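You operate a simulated robot arm through the tools that you are given. There is no shell and no other tool. Be economical: measure what you need, move in short steps, check, and stop when the job is done.

You run a simulated robot arm. Do the job below in one go: nothing can be reset, and whatever is moved stays where it is left.

TASK
Tighten lamp bolts 1, 2, 3 in order at 25 Nm and put the driver back.

The check looks at the end state, three seconds after you hand in, the way a careful person would. Anything else that was tipped, shoved, dropped, spilled or broken makes it a failure.

THE ROBOT
A 6-joint arm with a two-finger parallel gripper, fixed in place. Base frame: the origin is at the foot of the arm, x ahead of it, y to its left, z up; the work surface is at about z = 0. Units: mm, degrees, N and s.
With the tool pointing down near the work surface it reaches from about 140 to 580 mm from the base axis. Its first joint turns from -66.0 to 66.0 degrees. Payload 2.1 kg.
Tool frame: the origin (TCP) lies between the finger pads and is the grasp point; the fingertips stand 30 mm ahead of it; z points along the fingers, y is the line along which they close. The gripper opens to 94 mm. The fingers are 28 mm wide and 10 mm thick; the gripper's body (50 by 96 mm) begins 55 mm behind the TCP.
Orientation is that of the tool frame in the base frame, as [roll, pitch, yaw] about the fixed x, y, z axes, in that order (R = Rz(yaw) Ry(pitch) Rx(roll)). With the fingers straight down and closing along the base's y, the tool's x points along the base's -x, its y along +y and its z along -z.

THE INTERFACE
- The arm moves only by the tool send_rows. Its argument "deltas" is text: rows parted by semicolons, each of 7 numbers parted by spaces: the turn, a rotation vector about the tool's x, y, z in degrees, then the shift along the tool's x, y, z in cm, then the gripper command, from -1 (fully open) to 1 (shut), values between in proportion. In form: rx ry rz dx dy dz jaw; .... A call has 1 to 10 rows; each row is the pose to reach, as a shift and turn from the pose commanded when the call began, along the tool's axes at that moment. Rows are played at 5 a second. More than 50 mm and 8.6 degrees between two rows, or a gripper value outside its range, and nothing of the call is played. A pose out of reach is approached as far as the arm can. The call stops where the force on the tool passes 40 N (or 10 N more than at its start, if that is more) or the arm is blocked; 0.2 s more then pass. Each finger travels about 72 mm/s and halts on what it meets, pressing with about 35 N; the grip force reading is that of the motor and also rises with nothing between the fingers. The clock runs only during rows and for 0.2 s after the last one: add rows that repeat a pose to give the fingers time. It gives the time, the measured TCP pose, the force on the tool (base axes), the opening and the grip force at its end, in the units of the frame above (readings bear some noise), and new pictures: "pictures" is both (left out), scene, wrist or none.
- Cameras (640 x 400 px; columns grow to the right, rows downward): "scene" is fixed at [66.7, -385.6, 479.9]; the picture's right is [0.64, -0.77, 0.00], its down [-0.47, -0.39, -0.79] and it looks along [0.61, 0.50, -0.61] (base axes); focal length 233 px, centre (320, 200). "wrist" rides on the gripper at [-37, 0, -58] in the tool frame; the picture's right is [0.00, -1.00, 0.00], its down [0.97, 0.00, -0.24] and it looks along [0.24, 0.00, 0.97] (tool axes); focal length 218 px, centre (320, 200). There is no depth. A picture from a camera that has moved, and an enlarged one, comes with that camera's place and axes in the base frame and with its lens.
- enlarge(camera, box): a new picture of the part [left, top, right, bottom] of that camera's present view, enlarged. It takes no simulated time.
- close_job(): hands the job in; it is judged then, once.

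Work in short steps. Places have to be worked out from the pictures, the camera data and where the tool is seen: move nearer, look again, correct. Check each grasp and each placing, and mend what went wrong. You have 120 turns and 150 pictures in all, those below and enlarged ones among them. Open the gripper and draw the arm clear of the work before you hand the job in, unless the task says otherwise; then end with one line.

The tools are called after "Emit:" as name(argument=value, ...) on one line, values as JSON. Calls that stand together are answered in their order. send_rows: Moves the arm, as the interface text tells. Its arguments: {"type":"object","properties":{"deltas":{"type":"string"},"pictures":{"type":"string","enum":["both","scene","wrist","none"]}},"required":["deltas"]} The other tools are called the same way: enlarge (camera, box) takes an enlarged picture of a part of a camera's view; close_job () hands the job in.

At the start:

```text
time_s: 0.0
eef_pos: [362.8, -44.6, 325.2]
tool_rot: [180.0, 0.1, 179.9]
contact_force: [0.2, -0.4, 0.4]
finger_gap: 93.9
grasp_force: 0.0
```

scene: 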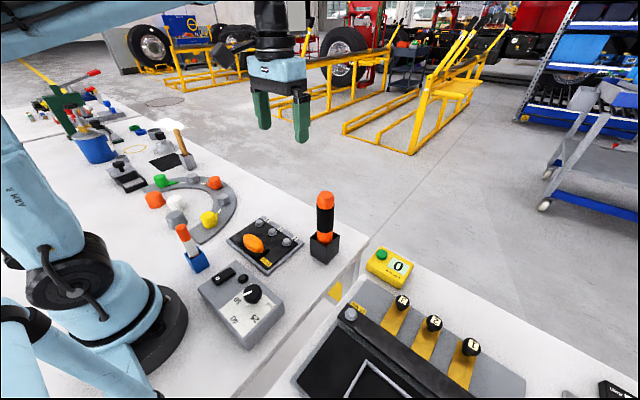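
wrist: 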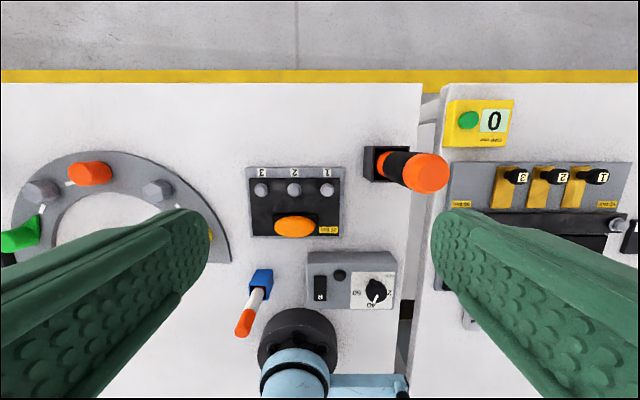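

The pictures show a driver in a stand, a dial box, a counter and two panels numbered 1–3. I enlarge to read labels.

Emit:
enlarge(camera="scene", box=[180, 180, 360, 350])

Emit:
enlarge(camera="scene", box=[320, 230, 540, 400])

Emit:
enlarge(camera="wrist", box=[230, 90, 430, 320])

Emit:
enlarge(camera="wrist", box=[420, 90, 640, 250])

```text
2.35 times, centred on (270, 265) of scene
camera zoom: at [66.7, -385.6, 479.9], right [0.64, -0.77, 0.0], down [-0.47, -0.39, -0.79], along [0.61, 0.5, -0.61], focal length 548 px, centre (438, 47)
```

zoom: 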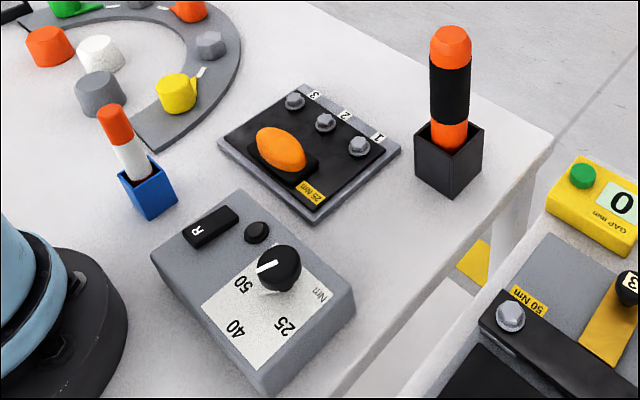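

```text
2.35 times, centred on (430, 315) of scene
camera zoom: at [66.7, -385.6, 479.9], right [0.64, -0.77, 0.0], down [-0.47, -0.39, -0.79], along [0.61, 0.5, -0.61], focal length 548 px, centre (61, -71)
```

zoom: 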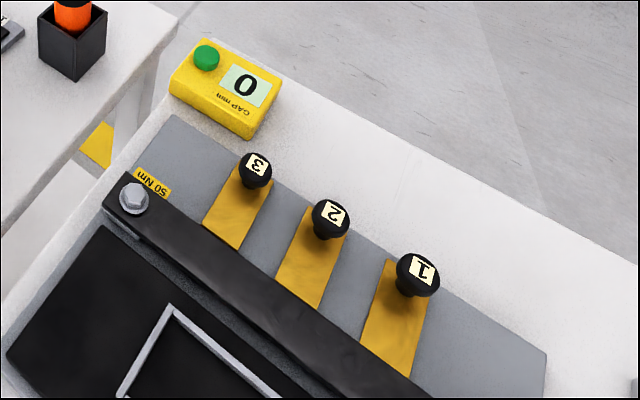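

```text
1.74 times, centred on (330, 205) of wrist
camera zoom: at [400.5, -43.5, 384.6], right [0.0, -1.0, 0.0], down [-0.97, 0.0, 0.24], along [-0.24, 0.0, -0.97], focal length 380 px, centre (303, 191)
```

zoom: 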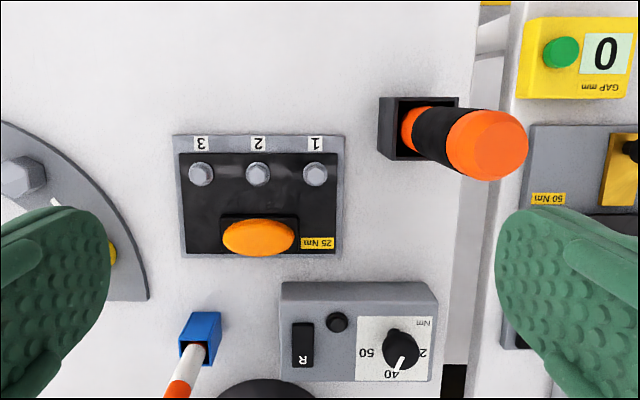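

```text
2.50 times, centred on (530, 170) of wrist
camera zoom: at [400.5, -43.5, 384.6], right [0.0, -1.0, 0.0], down [-0.97, 0.0, 0.24], along [-0.24, 0.0, -0.97], focal length 546 px, centre (-205, 275)
```

zoom: 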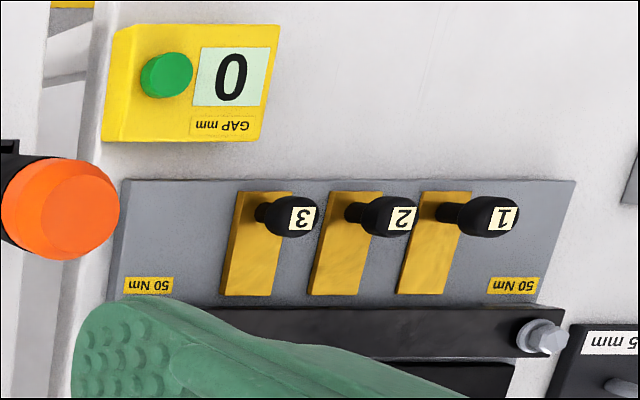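

Lamp panel (25 Nm) is the small black one with the orange lamp. The torque box has a knob (25/40/50) and a rocker showing R. I move above that box to look closely.

Emit:
send_rows(deltas="0 0 0 3.1 -1.4 2.1 -1;0 0 0 6.2 -2.8 4.2 -1;0 0 0 9.3 -4.2 6.3 -1;0 0 0 12.4 -5.6 8.4 -1;0 0 0 15.5 -7.0 10.5 -1;0 0 0 18.5 -8.5 12.5 -1;0 0 0 18.5 -8.5 12.5 -1")

```text
time_s: 1.6
eef_pos: [177.9, -128.4, 198.8]
tool_rot: [179.9, 0.1, -180.0]
contact_force: [-1.2, 0.1, 0.0]
finger_gap: 94.1
grasp_force: 0.1
camera wrist: at [215.6, -128.6, 258.8], right [0.0, -1.0, 0.0], down [-0.97, 0.0, 0.24], along [-0.24, 0.0, -0.97], focal length 218 px, centre (320, 200)
```

scene: 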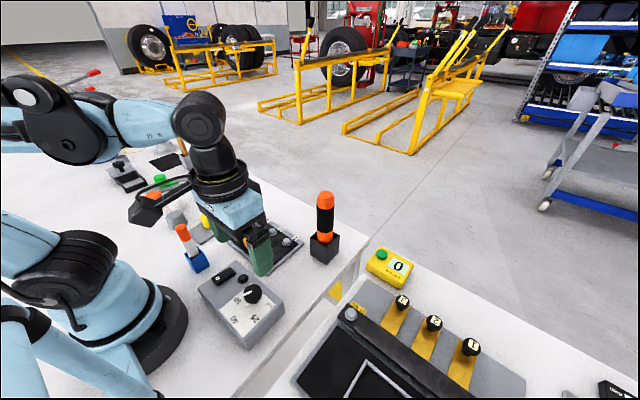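
wrist: 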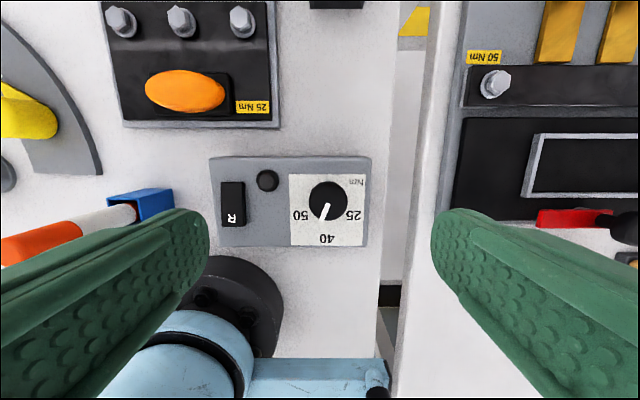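

Emit:
enlarge(camera="wrist", box=[200, 145, 380, 257])

Emit:
enlarge(camera="wrist", box=[90, 0, 290, 130])

```text
3.56 times, centred on (290, 201) of wrist
camera zoom: at [215.6, -128.6, 258.8], right [0.0, -1.0, 0.0], down [-0.97, 0.0, 0.24], along [-0.24, 0.0, -0.97], focal length 776 px, centre (427, 196)
```

zoom: 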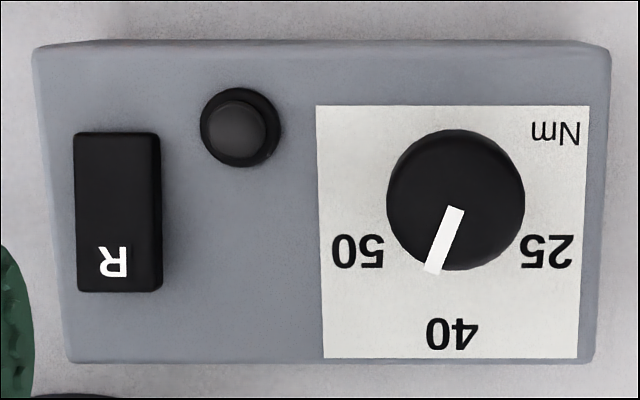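

```text
3.08 times, centred on (190, 65) of wrist
camera zoom: at [215.6, -128.6, 258.8], right [0.0, -1.0, 0.0], down [-0.97, 0.0, 0.24], along [-0.24, 0.0, -0.97], focal length 672 px, centre (720, 615)
```

zoom: 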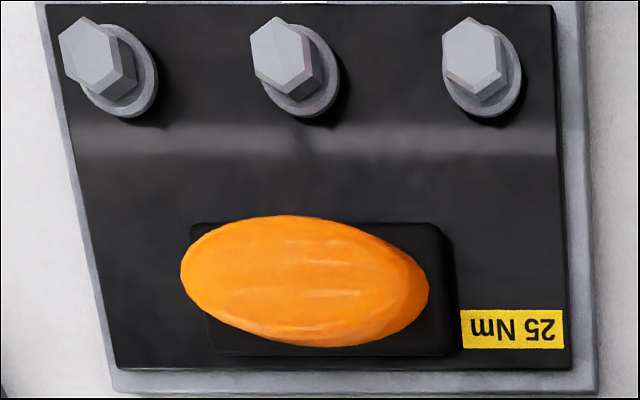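

The dial is between 40 and 50 and the rocker is on R. I need heights of the knob and box; I take sharper enlargements of the box in the scene view.

Emit:
enlarge(camera="scene", box=[190, 250, 302, 355])

Emit:
enlarge(camera="scene", box=[290, 180, 360, 270])

```text
3.81 times, centred on (246, 302) of scene
camera zoom: at [66.7, -385.6, 479.9], right [0.64, -0.77, 0.0], down [-0.47, -0.39, -0.79], along [0.61, 0.5, -0.61], focal length 887 px, centre (602, -190)
```

zoom: 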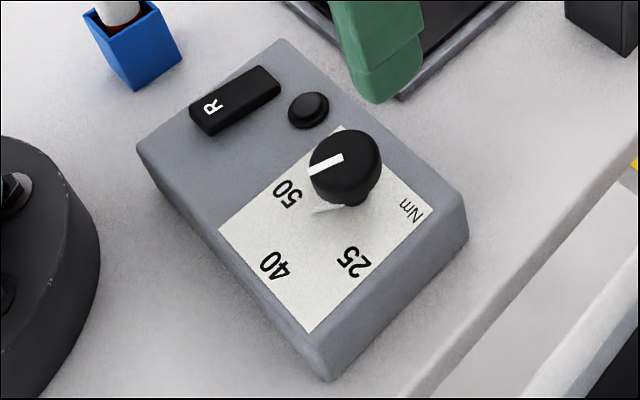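

```text
4.44 times, centred on (325, 225) of scene
camera zoom: at [66.7, -385.6, 479.9], right [0.64, -0.77, 0.0], down [-0.47, -0.39, -0.79], along [0.61, 0.5, -0.61], focal length 1035 px, centre (298, 89)
```

zoom: 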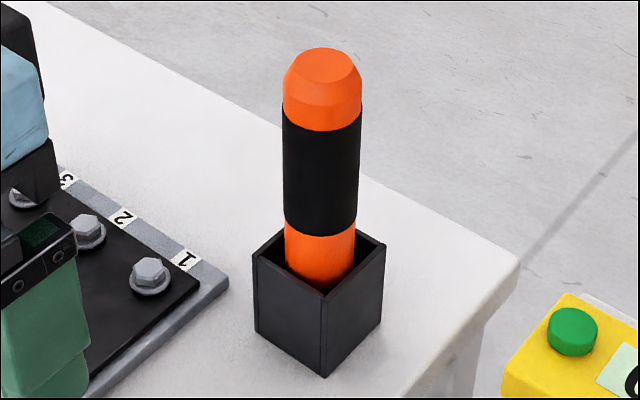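

Label triangulation gives box top z≈47; knob cap (33 mm) centred ≈(169.5,-135.5), top z≈77; it must turn about 74° CCW from above. I pre-turn 37° clockwise, narrow the jaws, and hover above it.

Emit:
send_rows(deltas="0 0 7.4 0.2 -0.1 1.4 -0.32;0 0 14.8 0.4 -0.3 2.8 -0.32;0 0 22.2 0.6 -0.4 4.2 -0.32;0 0 29.6 0.83 -0.59 5.6 -0.32;0 0 37 0.83 -0.59 7 -0.32;0 0 37 0.83 -0.59 7 -0.32")

Emit:
enlarge(camera="scene", box=[190, 230, 302, 335])

```text
time_s: 3.0
eef_pos: [171.6, -133.2, 130.7]
tool_rot: [179.9, 0.1, 142.8]
contact_force: [-0.7, 0.3, 1.3]
finger_gap: 61.9
grasp_force: 0.1
camera wrist: at [200.3, -156.7, 188.9], right [-0.6, -0.8, 0.0], down [-0.77, 0.59, 0.24], along [-0.19, 0.15, -0.97], focal length 218 px, centre (320, 200)
```

scene: 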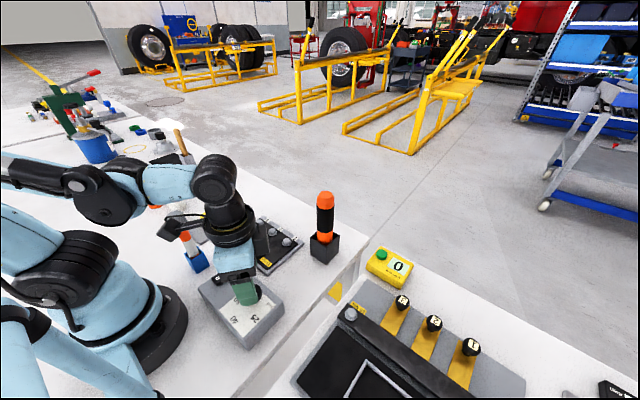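
wrist: 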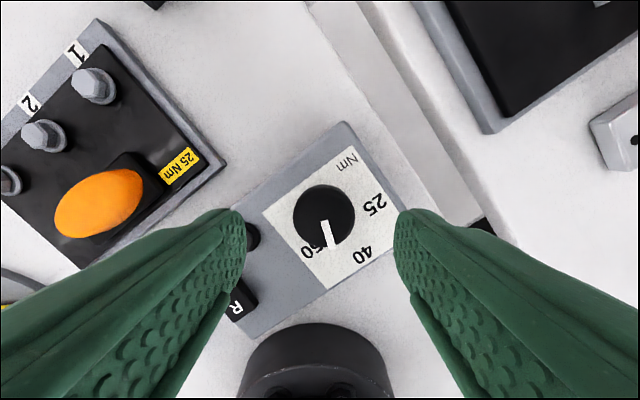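

```text
3.81 times, centred on (246, 282) of scene
camera zoom: at [66.7, -385.6, 479.9], right [0.64, -0.77, 0.0], down [-0.47, -0.39, -0.79], along [0.61, 0.5, -0.61], focal length 887 px, centre (602, -114)
```

zoom: 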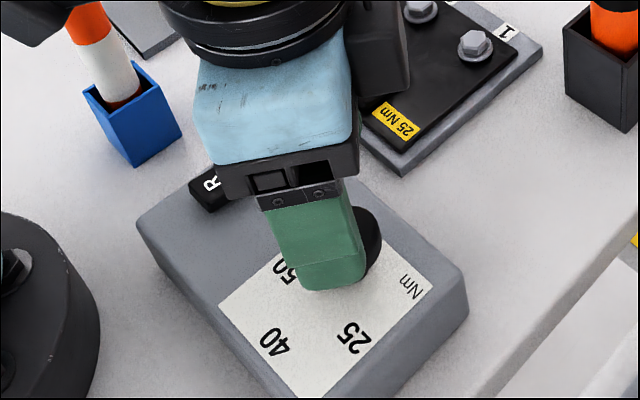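

Knob is under the TCP within ~2 mm. I correct and descend to TCP z≈82 (tips ~5 mm above the plate).

Emit:
send_rows(deltas="0 0 0 -0.05 -0.2 1.6 -0.32;0 0 0 -0.05 -0.2 3.2 -0.32;0 0 0 -0.05 -0.2 4.1 -0.32;0 0 0 -0.05 -0.2 4.8 -0.32")

Emit:
enlarge(camera="scene", box=[190, 230, 302, 335])

```text
time_s: 4.0
eef_pos: [169.8, -136.7, 81.5]
tool_rot: [180.0, 0.1, 143.1]
contact_force: [0.3, -0.1, 0.1]
finger_gap: 62.0
grasp_force: 0.0
camera wrist: at [199.3, -158.3, 140.7], right [-0.6, -0.8, 0.0], down [-0.78, 0.58, 0.24], along [-0.19, 0.15, -0.97], focal length 218 px, centre (320, 200)
```

scene: 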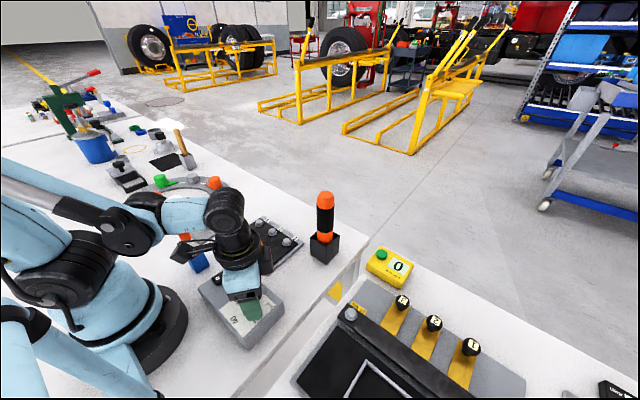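
wrist: 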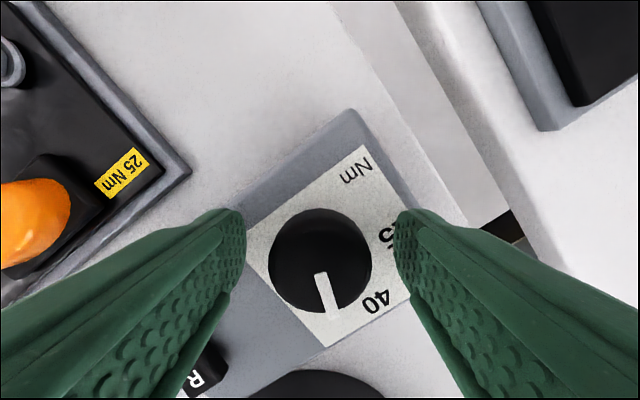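

```text
3.81 times, centred on (246, 282) of scene
camera zoom: at [66.7, -385.6, 479.9], right [0.64, -0.77, 0.0], down [-0.47, -0.39, -0.79], along [0.61, 0.5, -0.61], focal length 887 px, centre (602, -114)
```

zoom: 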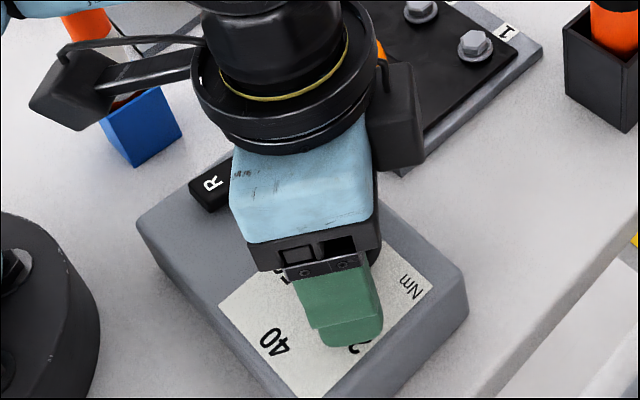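

Knob is centred between the fingers; close on it (33 mm expected).

Emit:
send_rows(deltas="0 0 0 -0.1 0 0 0.1;0 0 0 -0.1 0 0 0.4;0 0 0 -0.1 0 0 0.5;0 0 0 -0.1 0 0 0.5", pictures="wrist")

```text
time_s: 5.0
eef_pos: [170.5, -136.4, 81.8]
tool_rot: [179.9, 0.1, 142.9]
contact_force: [-3.3, -4.5, -7.2]
finger_gap: 32.4
grasp_force: 45.3
camera wrist: at [200.0, -158.9, 140.8], right [-0.6, -0.8, 0.0], down [-0.78, 0.58, 0.24], along [-0.19, 0.14, -0.97], focal length 218 px, centre (320, 200)
```

wrist: 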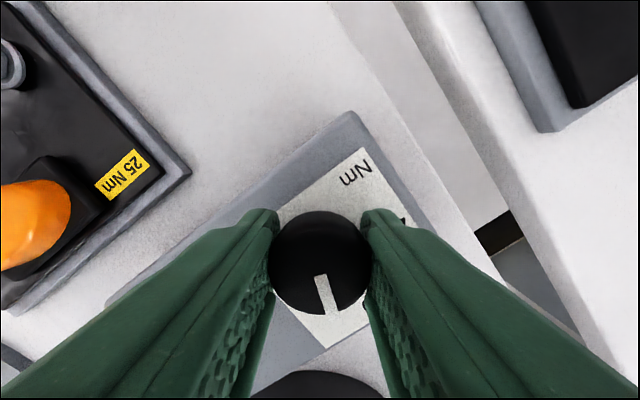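

Gripped at 32.4 mm. Turn CCW (−tool z) by 74° in small rows.

Emit:
send_rows(deltas="0 0 -7.4 -0.05 0 0 0.5;0 0 -14.8 -0.05 0 0 0.5;0 0 -22.2 -0.05 0 0 0.5;0 0 -29.6 -0.05 0 0 0.5;0 0 -37 -0.05 0 0 0.5;0 0 -44.4 -0.05 0 0 0.5;0 0 -51.8 -0.05 0 0 0.5;0 0 -59.2 -0.05 0 0 0.5;0 0 -66.6 -0.05 0 0 0.5;0 0 -74 -0.05 0 0 0.5")

```text
time_s: 7.2
eef_pos: [169.8, -135.7, 81.9]
tool_rot: [179.4, 0.3, -142.9]
contact_force: [-9.1, 36.2, -5.9]
finger_gap: 32.9
grasp_force: 44.9
camera wrist: at [200.0, -113.1, 141.2], right [0.6, -0.8, -0.01], down [-0.77, -0.59, 0.24], along [-0.19, -0.13, -0.97], focal length 218 px, centre (320, 200)
```

scene: 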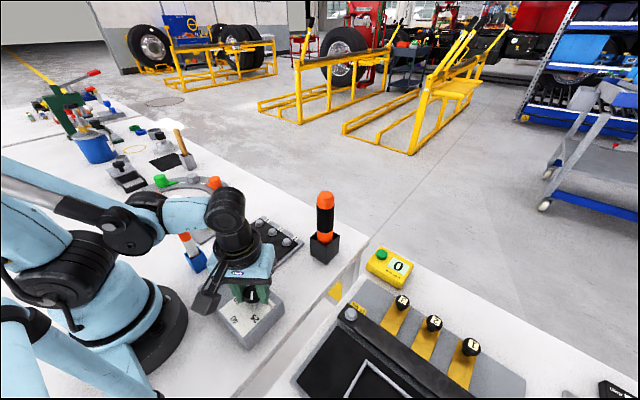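
wrist: 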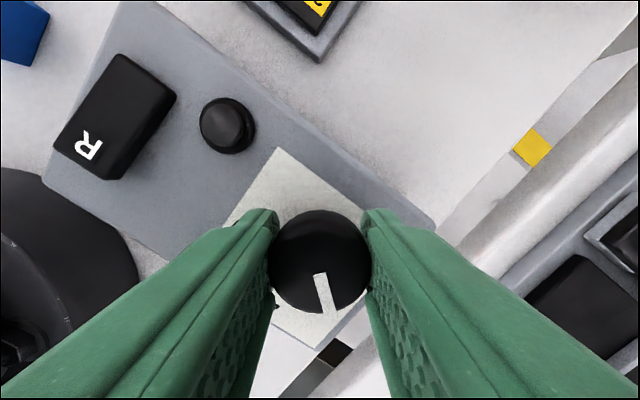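

The knob turned with the gripper. Release, lift and check the dial.

Emit:
send_rows(deltas="0 0 0 0 0 0 0.1;0 0 0 0 0 0 -0.32;0 0 0 0 0 0 -0.32;0 0 0 0 0 2 -0.32", pictures="none")

```text
time_s: 8.2
eef_pos: [172.7, -138.5, 75.4]
tool_rot: [179.7, -0.1, -142.9]
contact_force: [-6.4, 4.6, 37.2]
finger_gap: 57.7
grasp_force: 0.0
stopped in row 4: the force on the tool passed its limit (the readings are from after the stop); the commanded pose is now the measured one
```

I used the wrong sign (tool z is down) and touched the plate lightly; now I lift.

Emit:
send_rows(deltas="0 0 0 0 0 -1 -0.32;0 0 0 0 0 -3 -0.32;0 0 0 0 0 -6 -0.32;0 0 0 0 0 -10 -0.32")

Emit:
enlarge(camera="wrist", box=[200, 130, 440, 280])

Emit:
enlarge(camera="scene", box=[190, 250, 302, 355])

```text
time_s: 9.2
eef_pos: [172.0, -138.9, 174.4]
tool_rot: [179.7, -0.1, -142.8]
contact_force: [0.5, 0.1, 0.0]
finger_gap: 61.9
grasp_force: 0.1
camera wrist: at [202.3, -117.0, 233.0], right [0.6, -0.8, 0.0], down [-0.77, -0.59, 0.24], along [-0.2, -0.14, -0.97], focal length 218 px, centre (320, 200)
```

scene: 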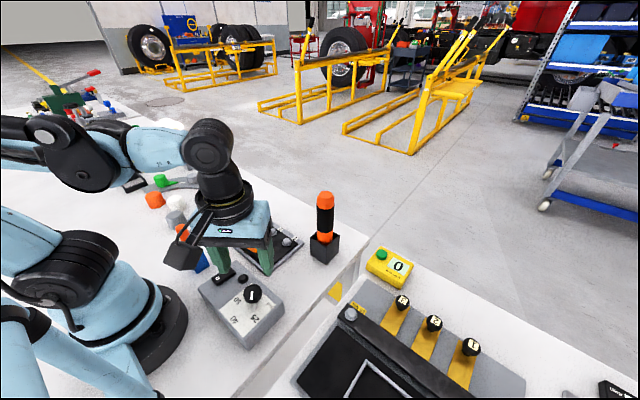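
wrist: 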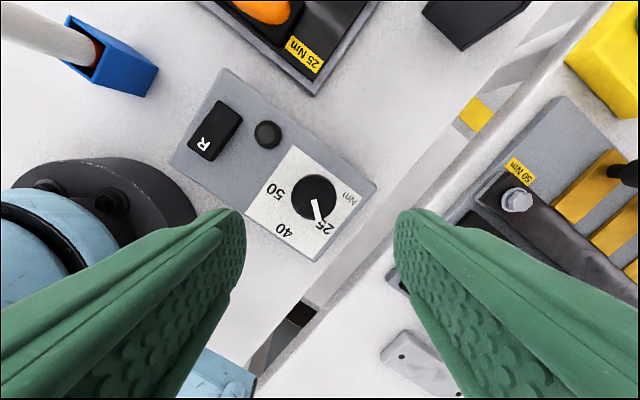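

```text
2.67 times, centred on (320, 205) of wrist
camera zoom: at [202.3, -117.0, 233.0], right [0.6, -0.8, 0.0], down [-0.77, -0.59, 0.24], along [-0.2, -0.14, -0.97], focal length 582 px, centre (320, 187)
```

zoom: 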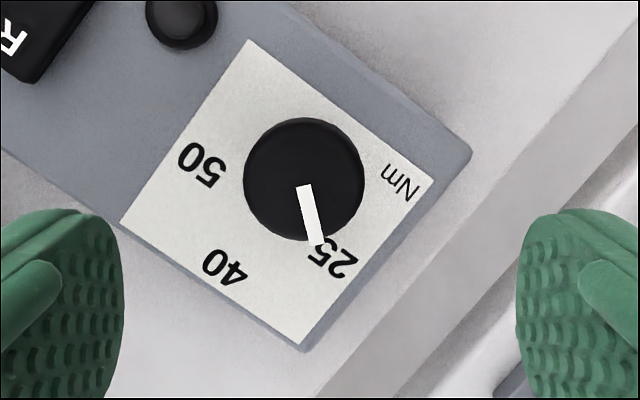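

```text
3.81 times, centred on (246, 302) of scene
camera zoom: at [66.7, -385.6, 479.9], right [0.64, -0.77, 0.0], down [-0.47, -0.39, -0.79], along [0.61, 0.5, -0.61], focal length 887 px, centre (602, -190)
```

zoom: 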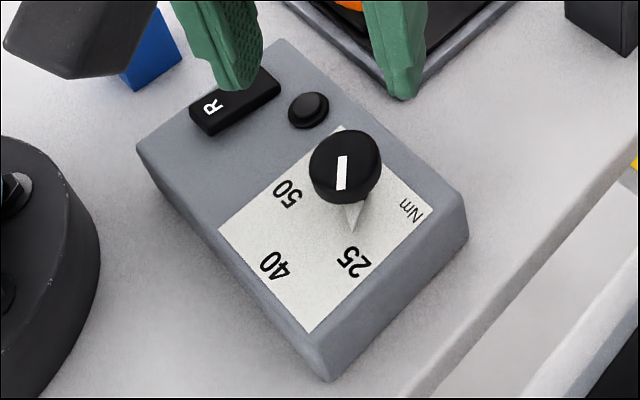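

Dial now points at 25. Now a close look at the rocker marked R at about (161,-46): go above with the gripper squared and centred over it.

Emit:
send_rows(deltas="0 0 7.4 0 1.5 0 -0.32;0 0 14.8 0 3 0 0;0 0 22.2 0 4.5 0 0;0 0 29.6 0 6 1 0;0 0 37.2 -4.2 8.2 2 0;0 0 37.2 -4.2 8.2 2 0")

Emit:
enlarge(camera="wrist", box=[240, 100, 400, 240])

```text
time_s: 10.6
eef_pos: [156.4, -50.4, 154.6]
tool_rot: [179.8, -0.2, 179.8]
contact_force: [-0.4, -0.1, 0.3]
finger_gap: 47.1
grasp_force: 0.0
camera wrist: at [194.7, -49.4, 213.8], right [0.0, -1.0, 0.0], down [-0.97, 0.0, 0.24], along [-0.24, 0.0, -0.97], focal length 218 px, centre (320, 200)
```

scene: 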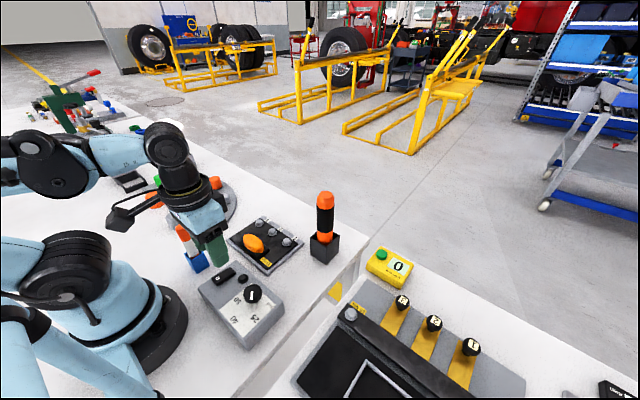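
wrist: 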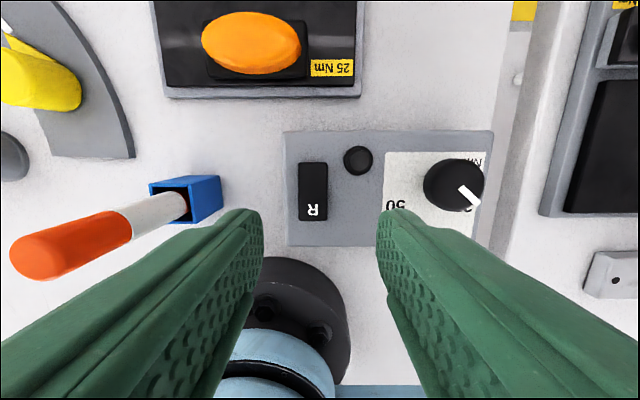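

```text
2.86 times, centred on (320, 170) of wrist
camera zoom: at [194.7, -49.4, 213.8], right [0.0, -1.0, 0.0], down [-0.97, 0.0, 0.24], along [-0.24, 0.0, -0.97], focal length 624 px, centre (320, 286)
```

zoom: 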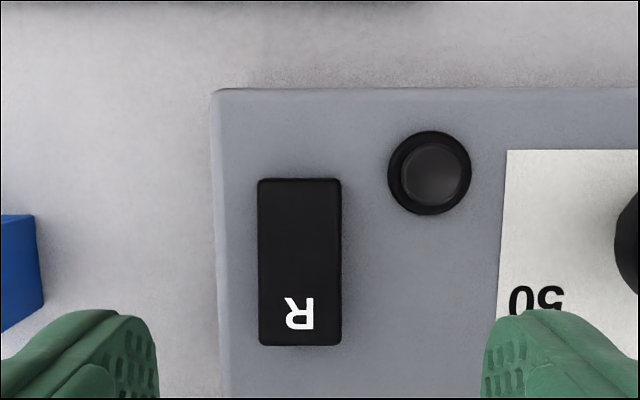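

Zoom harder on the rocker from the scene camera to judge which end is raised.

Emit:
enlarge(camera="scene", box=[208, 258, 248, 290])

```text
12.50 times, centred on (228, 274) of scene
camera zoom: at [66.7, -385.6, 479.9], right [0.64, -0.77, 0.0], down [-0.47, -0.39, -0.79], along [0.61, 0.5, -0.61], focal length 2911 px, centre (1470, -725)
```

zoom: 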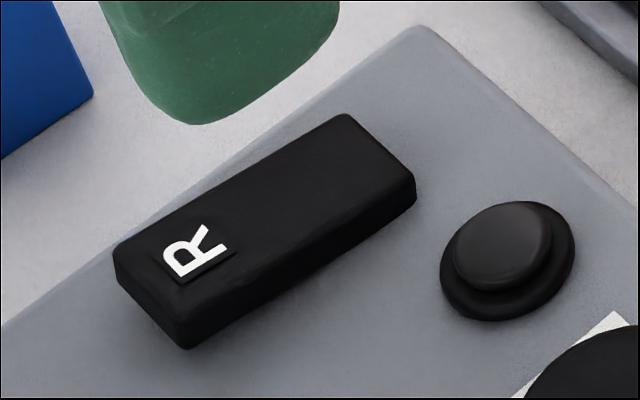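

Stereo on the rocker corners shows the R end raised (~58 vs ~53), i.e. R isn't pressed in – so forward is selected; I leave it and will verify by the bolt's behaviour. Next, go above the driver to measure it.

Emit:
send_rows(deltas="0 0 0 0 0 -4.5 -0.5;0 0 0 0 0 -9 -1;0 0 0 -4 -1 -11 -1;0 0 0 -8.5 -2.5 -11 -1;0 0 0 -13 -4.5 -11 -1;0 0 0 -17 -7 -11 -1;0 0 0 -20 -9 -11 -1;0 0 0 -20 -9 -11 -1")

Emit:
enlarge(camera="scene", box=[280, 180, 370, 270])

```text
time_s: 12.3
eef_pos: [357.9, -141.1, 263.5]
tool_rot: [179.8, -0.2, 179.8]
contact_force: [0.7, 0.5, 0.2]
finger_gap: 93.9
grasp_force: 0.1
camera wrist: at [395.2, -139.8, 323.5], right [0.0, -1.0, 0.0], down [-0.97, 0.0, 0.24], along [-0.24, 0.0, -0.97], focal length 218 px, centre (320, 200)
```

scene: 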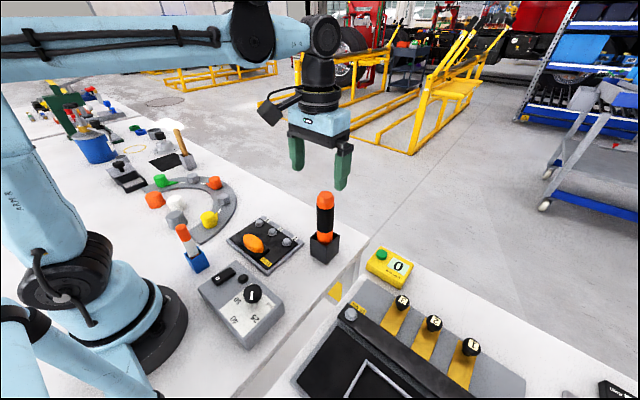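
wrist: 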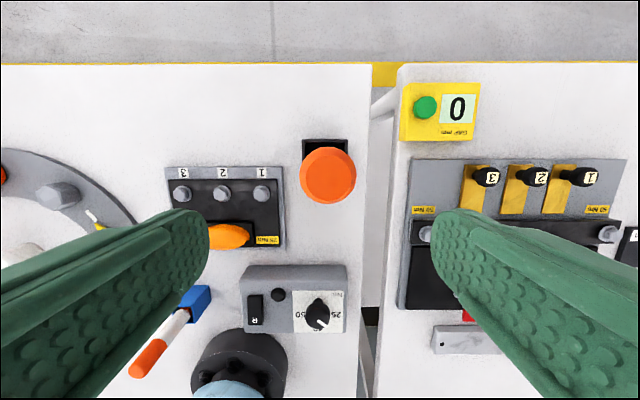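

```text
4.44 times, centred on (325, 225) of scene
camera zoom: at [66.7, -385.7, 479.9], right [0.64, -0.77, 0.0], down [-0.47, -0.39, -0.79], along [0.61, 0.5, -0.61], focal length 1035 px, centre (298, 89)
```

zoom: 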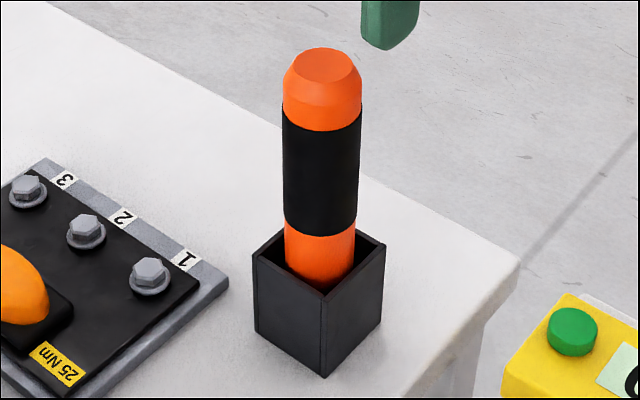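

Driver axis ≈(378.5,-144.7), top z≈189, black grip z≈85–160, rim z≈69. I align over it and descend to TCP z=141 with jaws open.

Emit:
send_rows(deltas="0 0 0 -1.0 -0.2 0 -1;0 0 0 -2.05 -0.36 2.5 -1;0 0 0 -2.05 -0.36 5.5 -1;0 0 0 -2.05 -0.36 8.5 -1;0 0 0 -2.05 -0.36 10.5 -1;0 0 0 -2.05 -0.36 12.2 -1;0 0 0 -2.05 -0.36 12.2 -1")

```text
time_s: 13.9
eef_pos: [376.9, -142.1, 141.7]
tool_rot: [179.9, -0.2, 179.8]
contact_force: [-0.3, 0.1, -0.1]
finger_gap: 93.9
grasp_force: 0.1
camera wrist: at [414.8, -142.5, 200.2], right [0.0, -1.0, 0.0], down [-0.97, 0.0, 0.24], along [-0.24, 0.0, -0.97], focal length 218 px, centre (320, 200)
```

scene: 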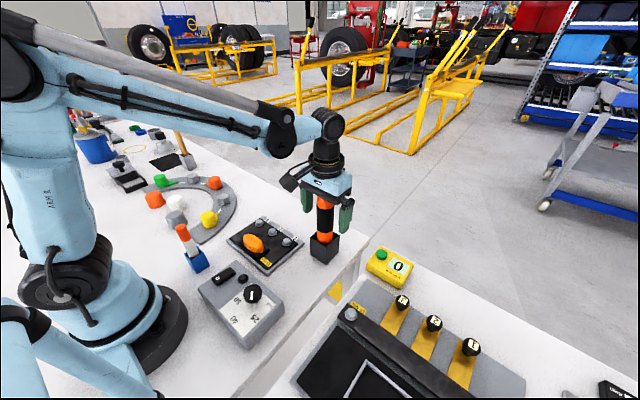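
wrist: 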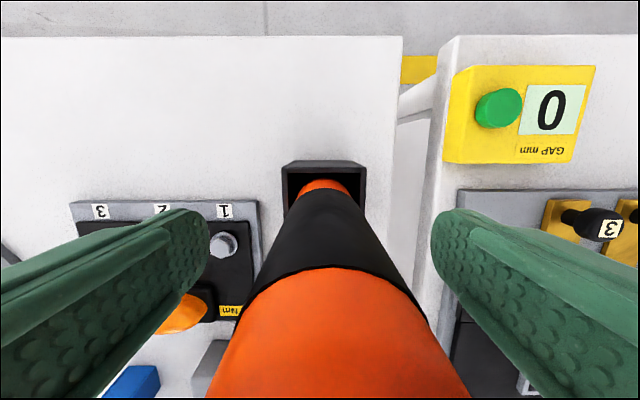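

Driver sits ~2.5 mm to −y of the jaw centre; shift and close on it.

Emit:
send_rows(deltas="0 0 0 0 -0.25 0 -0.6;0 0 0 0 -0.25 0 -0.1;0 0 0 0 -0.25 0 0.3;0 0 0 0 -0.25 0 0.5;0 0 0 0 -0.25 0 0.5")

```text
time_s: 15.2
eef_pos: [377.5, -145.1, 140.9]
tool_rot: [179.9, -0.2, 179.8]
contact_force: [0.1, -0.6, 0.7]
finger_gap: 38.6
grasp_force: 35.2
camera wrist: at [414.6, -145.2, 200.4], right [0.0, -1.0, 0.0], down [-0.97, 0.0, 0.24], along [-0.24, 0.0, -0.97], focal length 218 px, centre (320, 200)
```

scene: 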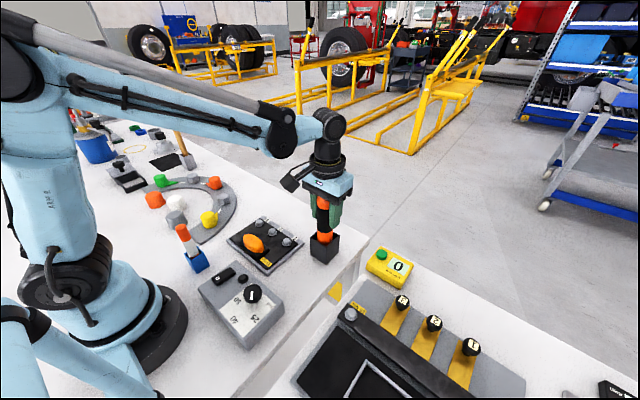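
wrist: 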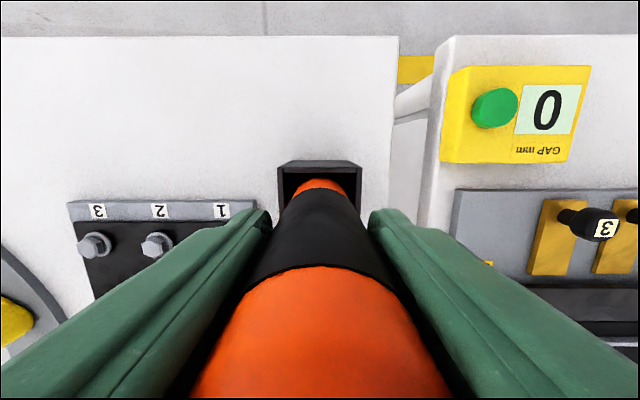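

Grasped. Lift straight up, slowly, to see the driver's lower end.

Emit:
send_rows(deltas="0 0 0 0 0 -1 0.6;0 0 0 0 0 -3 0.6;0 0 0 0 0 -5.5 0.6;0 0 0 0 0 -8 0.6;0 0 0 0 0 -10.5 0.6;0 0 0 0 0 -13 0.6;0 0 0 0 0 -13 0.6")

Emit:
enlarge(camera="scene", box=[270, 120, 370, 270])

```text
time_s: 16.8
eef_pos: [378.0, -145.5, 270.8]
tool_rot: [179.9, -0.2, 180.0]
contact_force: [-0.3, -0.1, -5.1]
finger_gap: 38.8
grasp_force: 35.1
camera wrist: at [415.3, -145.3, 330.2], right [0.0, -1.0, 0.0], down [-0.97, 0.0, 0.24], along [-0.24, 0.0, -0.97], focal length 218 px, centre (320, 200)
```

scene: 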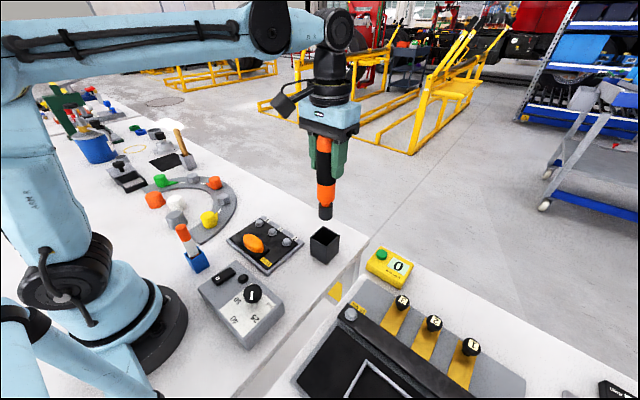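
wrist: 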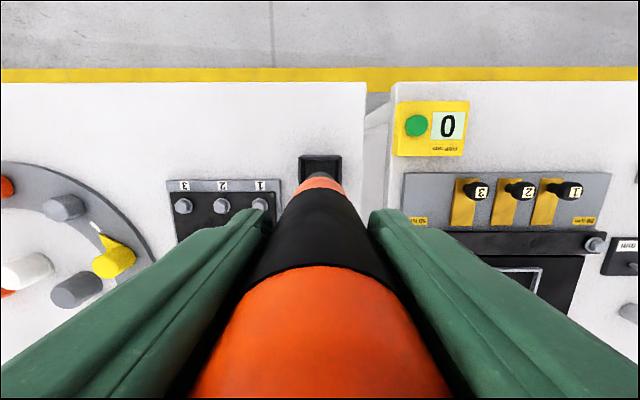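

```text
2.67 times, centred on (320, 195) of scene
camera zoom: at [66.7, -385.6, 479.9], right [0.64, -0.77, 0.0], down [-0.47, -0.39, -0.79], along [0.61, 0.5, -0.61], focal length 621 px, centre (320, 213)
```

zoom: 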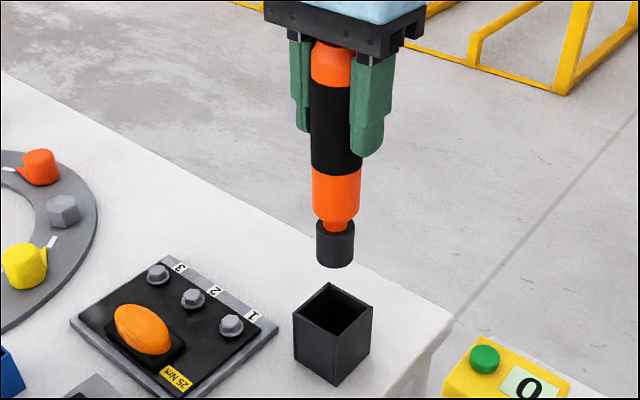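

Driver lifted cleanly; socket end is ≈140 mm below TCP. Bolt 1 estimates ≈(331,-57), head top z≈25. I move to hover above it with ~35 mm clearance and look.

Emit:
send_rows(deltas="0 0 0 0.8 1.5 0 0.6;0 0 0 1.6 3 1 0.6;0 0 0 2.4 4.5 2 0.6;0 0 0 3.2 6 3.5 0.6;0 0 0 4 7.5 5 0.6;0 0 0 4.7 8.85 7 0.6;0 0 0 4.7 8.85 7 0.6")

Emit:
enlarge(camera="scene", box=[220, 170, 340, 280])

Emit:
enlarge(camera="wrist", box=[240, 120, 400, 260])

```text
time_s: 18.4
eef_pos: [331.5, -57.0, 201.7]
tool_rot: [179.9, -0.3, 179.9]
contact_force: [-0.7, -1.1, -6.3]
finger_gap: 38.8
grasp_force: 35.0
camera wrist: at [368.0, -56.2, 261.3], right [0.0, -1.0, 0.0], down [-0.97, 0.0, 0.24], along [-0.24, 0.0, -0.97], focal length 218 px, centre (320, 200)
```

scene: 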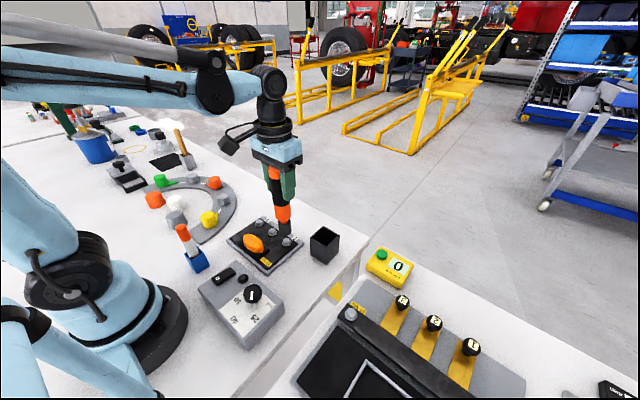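
wrist: 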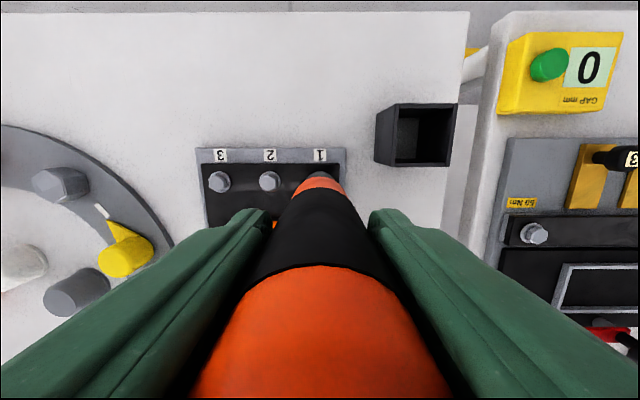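

```text
3.64 times, centred on (280, 225) of scene
camera zoom: at [66.7, -385.6, 479.9], right [0.64, -0.77, 0.0], down [-0.47, -0.39, -0.79], along [0.61, 0.5, -0.61], focal length 847 px, centre (466, 109)
```

zoom: 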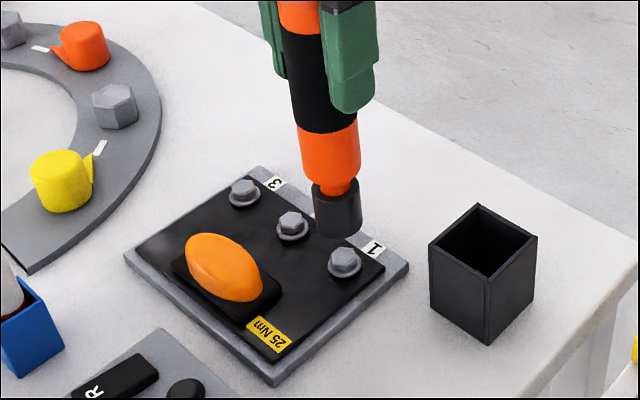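

```text
2.86 times, centred on (320, 190) of wrist
camera zoom: at [368.0, -56.2, 261.3], right [0.0, -1.0, 0.0], down [-0.97, 0.0, 0.24], along [-0.24, 0.0, -0.97], focal length 624 px, centre (320, 229)
```

zoom: 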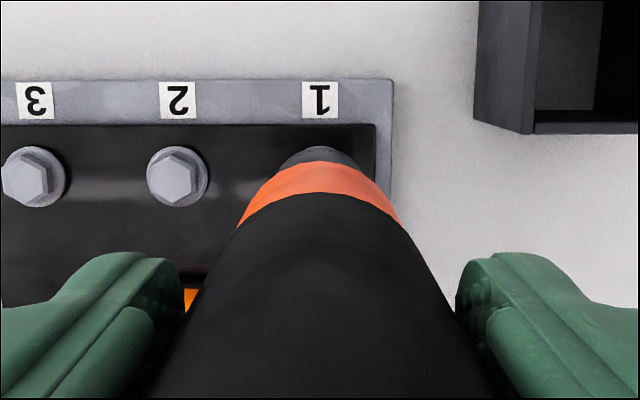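

Relative comparison suggests the bolt is ~2 mm −x and ~1 mm −y of the socket axis. Correct and lower 22 mm, then re-check.

Emit:
send_rows(deltas="0 0 0 0.1 -0.05 0.8 0.6;0 0 0 0.22 -0.12 1.6 0.6;0 0 0 0.22 -0.12 2.2 0.6;0 0 0 0.22 -0.12 2.2 0.6", pictures="none")

Emit:
enlarge(camera="scene", box=[250, 210, 310, 260])

Emit:
enlarge(camera="wrist", box=[220, 120, 380, 220])

```text
time_s: 19.4
eef_pos: [327.1, -58.3, 180.5]
tool_rot: [179.8, -0.2, 179.8]
contact_force: [-0.4, -1.3, -5.0]
finger_gap: 38.8
grasp_force: 34.9
```

```text
8.00 times, centred on (280, 235) of scene
camera zoom: at [66.7, -385.6, 479.9], right [0.64, -0.77, 0.0], down [-0.47, -0.39, -0.79], along [0.61, 0.5, -0.61], focal length 1863 px, centre (640, -80)
```

zoom: 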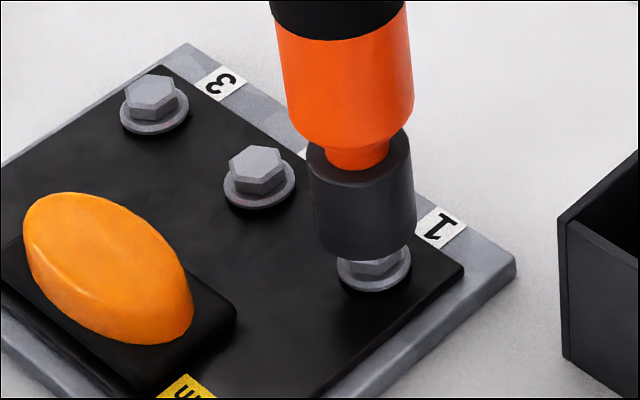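

```text
4.00 times, centred on (300, 170) of wrist
camera zoom: at [365.8, -57.4, 239.3], right [0.0, -1.0, 0.0], down [-0.97, 0.0, 0.24], along [-0.24, 0.0, -0.97], focal length 873 px, centre (400, 320)
```

zoom: 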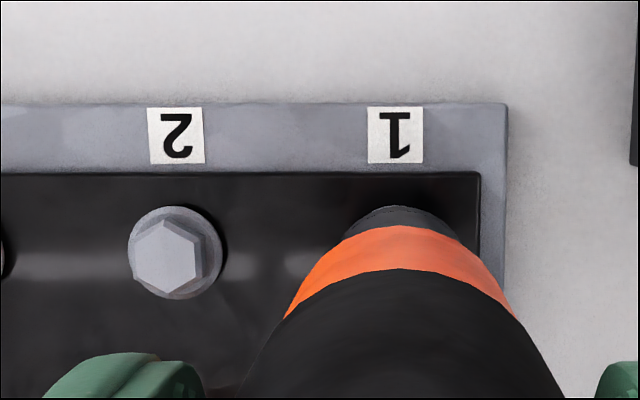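

Very close: bolt ≈1 mm +x, +1 mm +y of the socket. Correct and lower 11 mm so it just reaches the head.

Emit:
send_rows(deltas="0 0 0 -0.08 0.11 0 0.6;0 0 0 -0.08 0.11 0.6 0.6;0 0 0 -0.08 0.11 1.1 0.6;0 0 0 -0.08 0.11 1.1 0.6", pictures="none")

Emit:
enlarge(camera="scene", box=[250, 210, 310, 260])

```text
time_s: 20.4
eef_pos: [328.7, -56.8, 169.2]
tool_rot: [179.8, -0.1, 179.9]
contact_force: [0.0, -0.1, -5.9]
finger_gap: 38.6
grasp_force: 35.4
```

```text
8.00 times, centred on (280, 235) of scene
camera zoom: at [66.7, -385.6, 479.9], right [0.64, -0.77, 0.0], down [-0.47, -0.39, -0.79], along [0.61, 0.5, -0.61], focal length 1863 px, centre (640, -80)
```

zoom: 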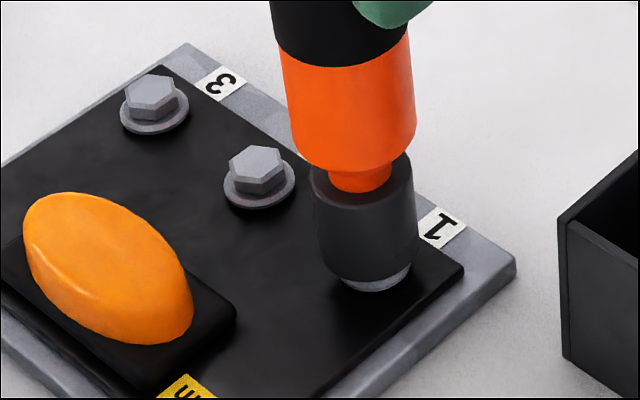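

Socket is over the head. Press down slowly, watching force.

Emit:
send_rows(deltas="0 0 0 -0.05 -0.05 0.3 0.6;0 0 0 -0.05 -0.05 0.6 0.6;0 0 0 -0.05 -0.05 0.9 0.6", pictures="none")

Emit:
enlarge(camera="scene", box=[230, 210, 310, 300])

```text
time_s: 21.2
eef_pos: [331.4, -57.5, 161.4]
tool_rot: [180.0, -0.4, 179.7]
contact_force: [-2.1, -2.5, 10.9]
finger_gap: 38.7
grasp_force: 35.0
stopped in row 3: the force on the tool passed its limit (the readings are from after the stop); the commanded pose is now the measured one
```

```text
4.44 times, centred on (270, 255) of scene
camera zoom: at [66.6, -385.6, 479.9], right [0.64, -0.77, 0.0], down [-0.47, -0.39, -0.79], along [0.61, 0.5, -0.61], focal length 1035 px, centre (542, -44)
```

zoom: 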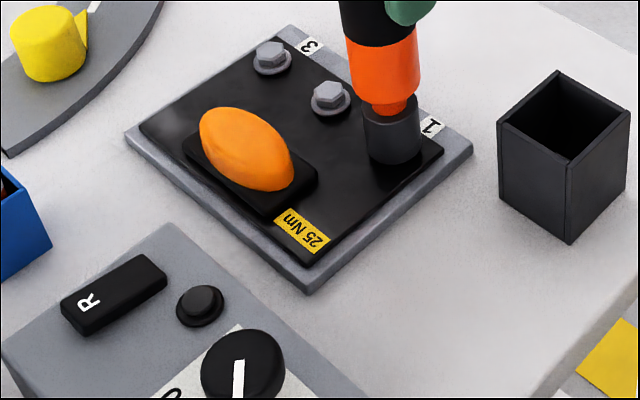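

The socket seated (TCP z 161.4). Hold a light press for a second and look for a reaction (lamp on the torque box, bolt turning).

Emit:
send_rows(deltas="0 0 0 0 0 0.1 0.6;0 0 0 0 0 0.1 0.6;0 0 0 0 0 0.1 0.6;0 0 0 0 0 0.1 0.6;0 0 0 0 0 0.1 0.6;0 0 0 0 0 0.1 0.6", pictures="wrist")

Emit:
enlarge(camera="scene", box=[200, 210, 310, 300])

```text
time_s: 22.6
eef_pos: [330.3, -57.5, 160.5]
tool_rot: [179.8, -0.3, 179.9]
contact_force: [-3.4, -0.3, 14.0]
finger_gap: 38.8
grasp_force: 35.4
camera wrist: at [367.6, -57.0, 219.7], right [0.0, -1.0, 0.0], down [-0.97, 0.0, 0.25], along [-0.25, 0.0, -0.97], focal length 218 px, centre (320, 200)
```

wrist: 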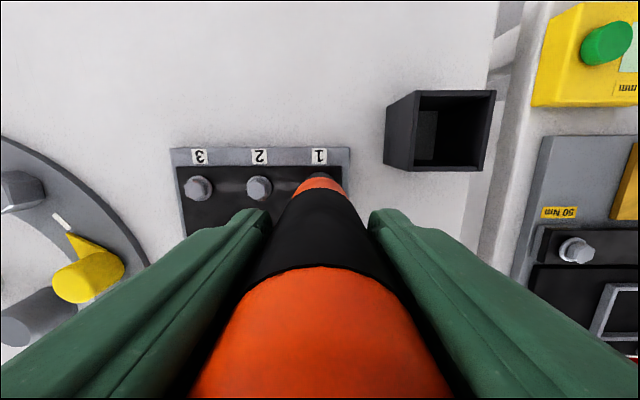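

```text
4.44 times, centred on (255, 255) of scene
camera zoom: at [66.6, -385.6, 479.9], right [0.64, -0.77, 0.0], down [-0.47, -0.39, -0.79], along [0.61, 0.5, -0.61], focal length 1035 px, centre (609, -44)
```

zoom: 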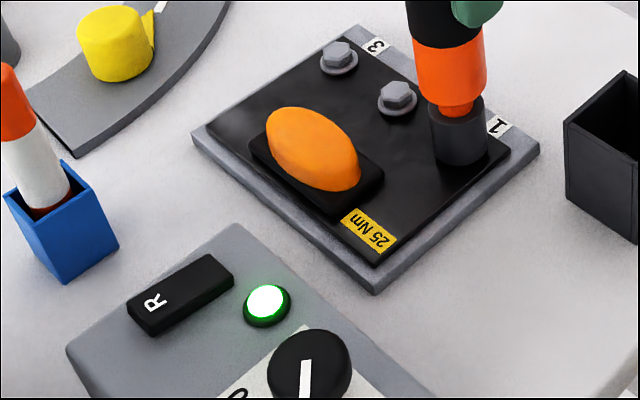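

The lamp went green: bolt 1 torqued. Lift straight up and check bolt 1 against 2 and 3.

Emit:
send_rows(deltas="0 0 0 0 0 -0.5 0.6;0 0 0 0 0 -1.5 0.6;0 0 0 0 0 -3 0.6;0 0 0 0 0 -4 0.6;0 0 0 0 0 -4 0.6", pictures="none")

Emit:
enlarge(camera="scene", box=[200, 210, 310, 300])

Emit:
enlarge(camera="scene", box=[250, 210, 310, 260])

```text
time_s: 23.8
eef_pos: [331.1, -57.3, 201.1]
tool_rot: [179.8, -0.3, 179.8]
contact_force: [0.6, 0.3, -6.1]
finger_gap: 38.7
grasp_force: 35.4
```

```text
4.44 times, centred on (255, 255) of scene
camera zoom: at [66.7, -385.6, 479.9], right [0.64, -0.77, 0.0], down [-0.47, -0.39, -0.79], along [0.61, 0.5, -0.61], focal length 1035 px, centre (609, -44)
```

zoom: 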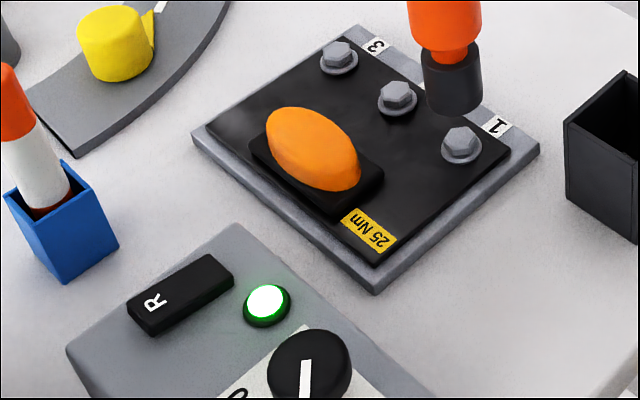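

```text
8.00 times, centred on (280, 235) of scene
camera zoom: at [66.7, -385.6, 479.9], right [0.64, -0.77, 0.0], down [-0.47, -0.39, -0.79], along [0.61, 0.5, -0.61], focal length 1863 px, centre (640, -80)
```

zoom: 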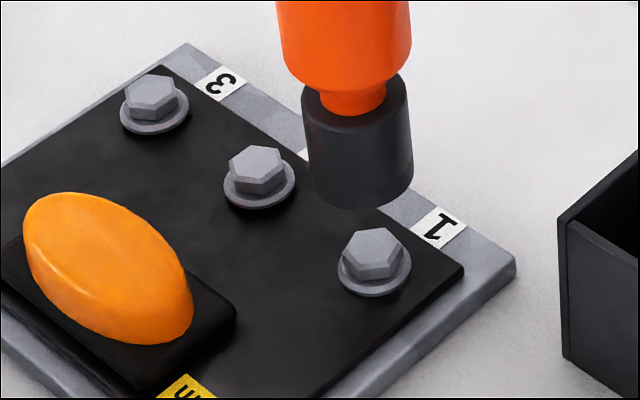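

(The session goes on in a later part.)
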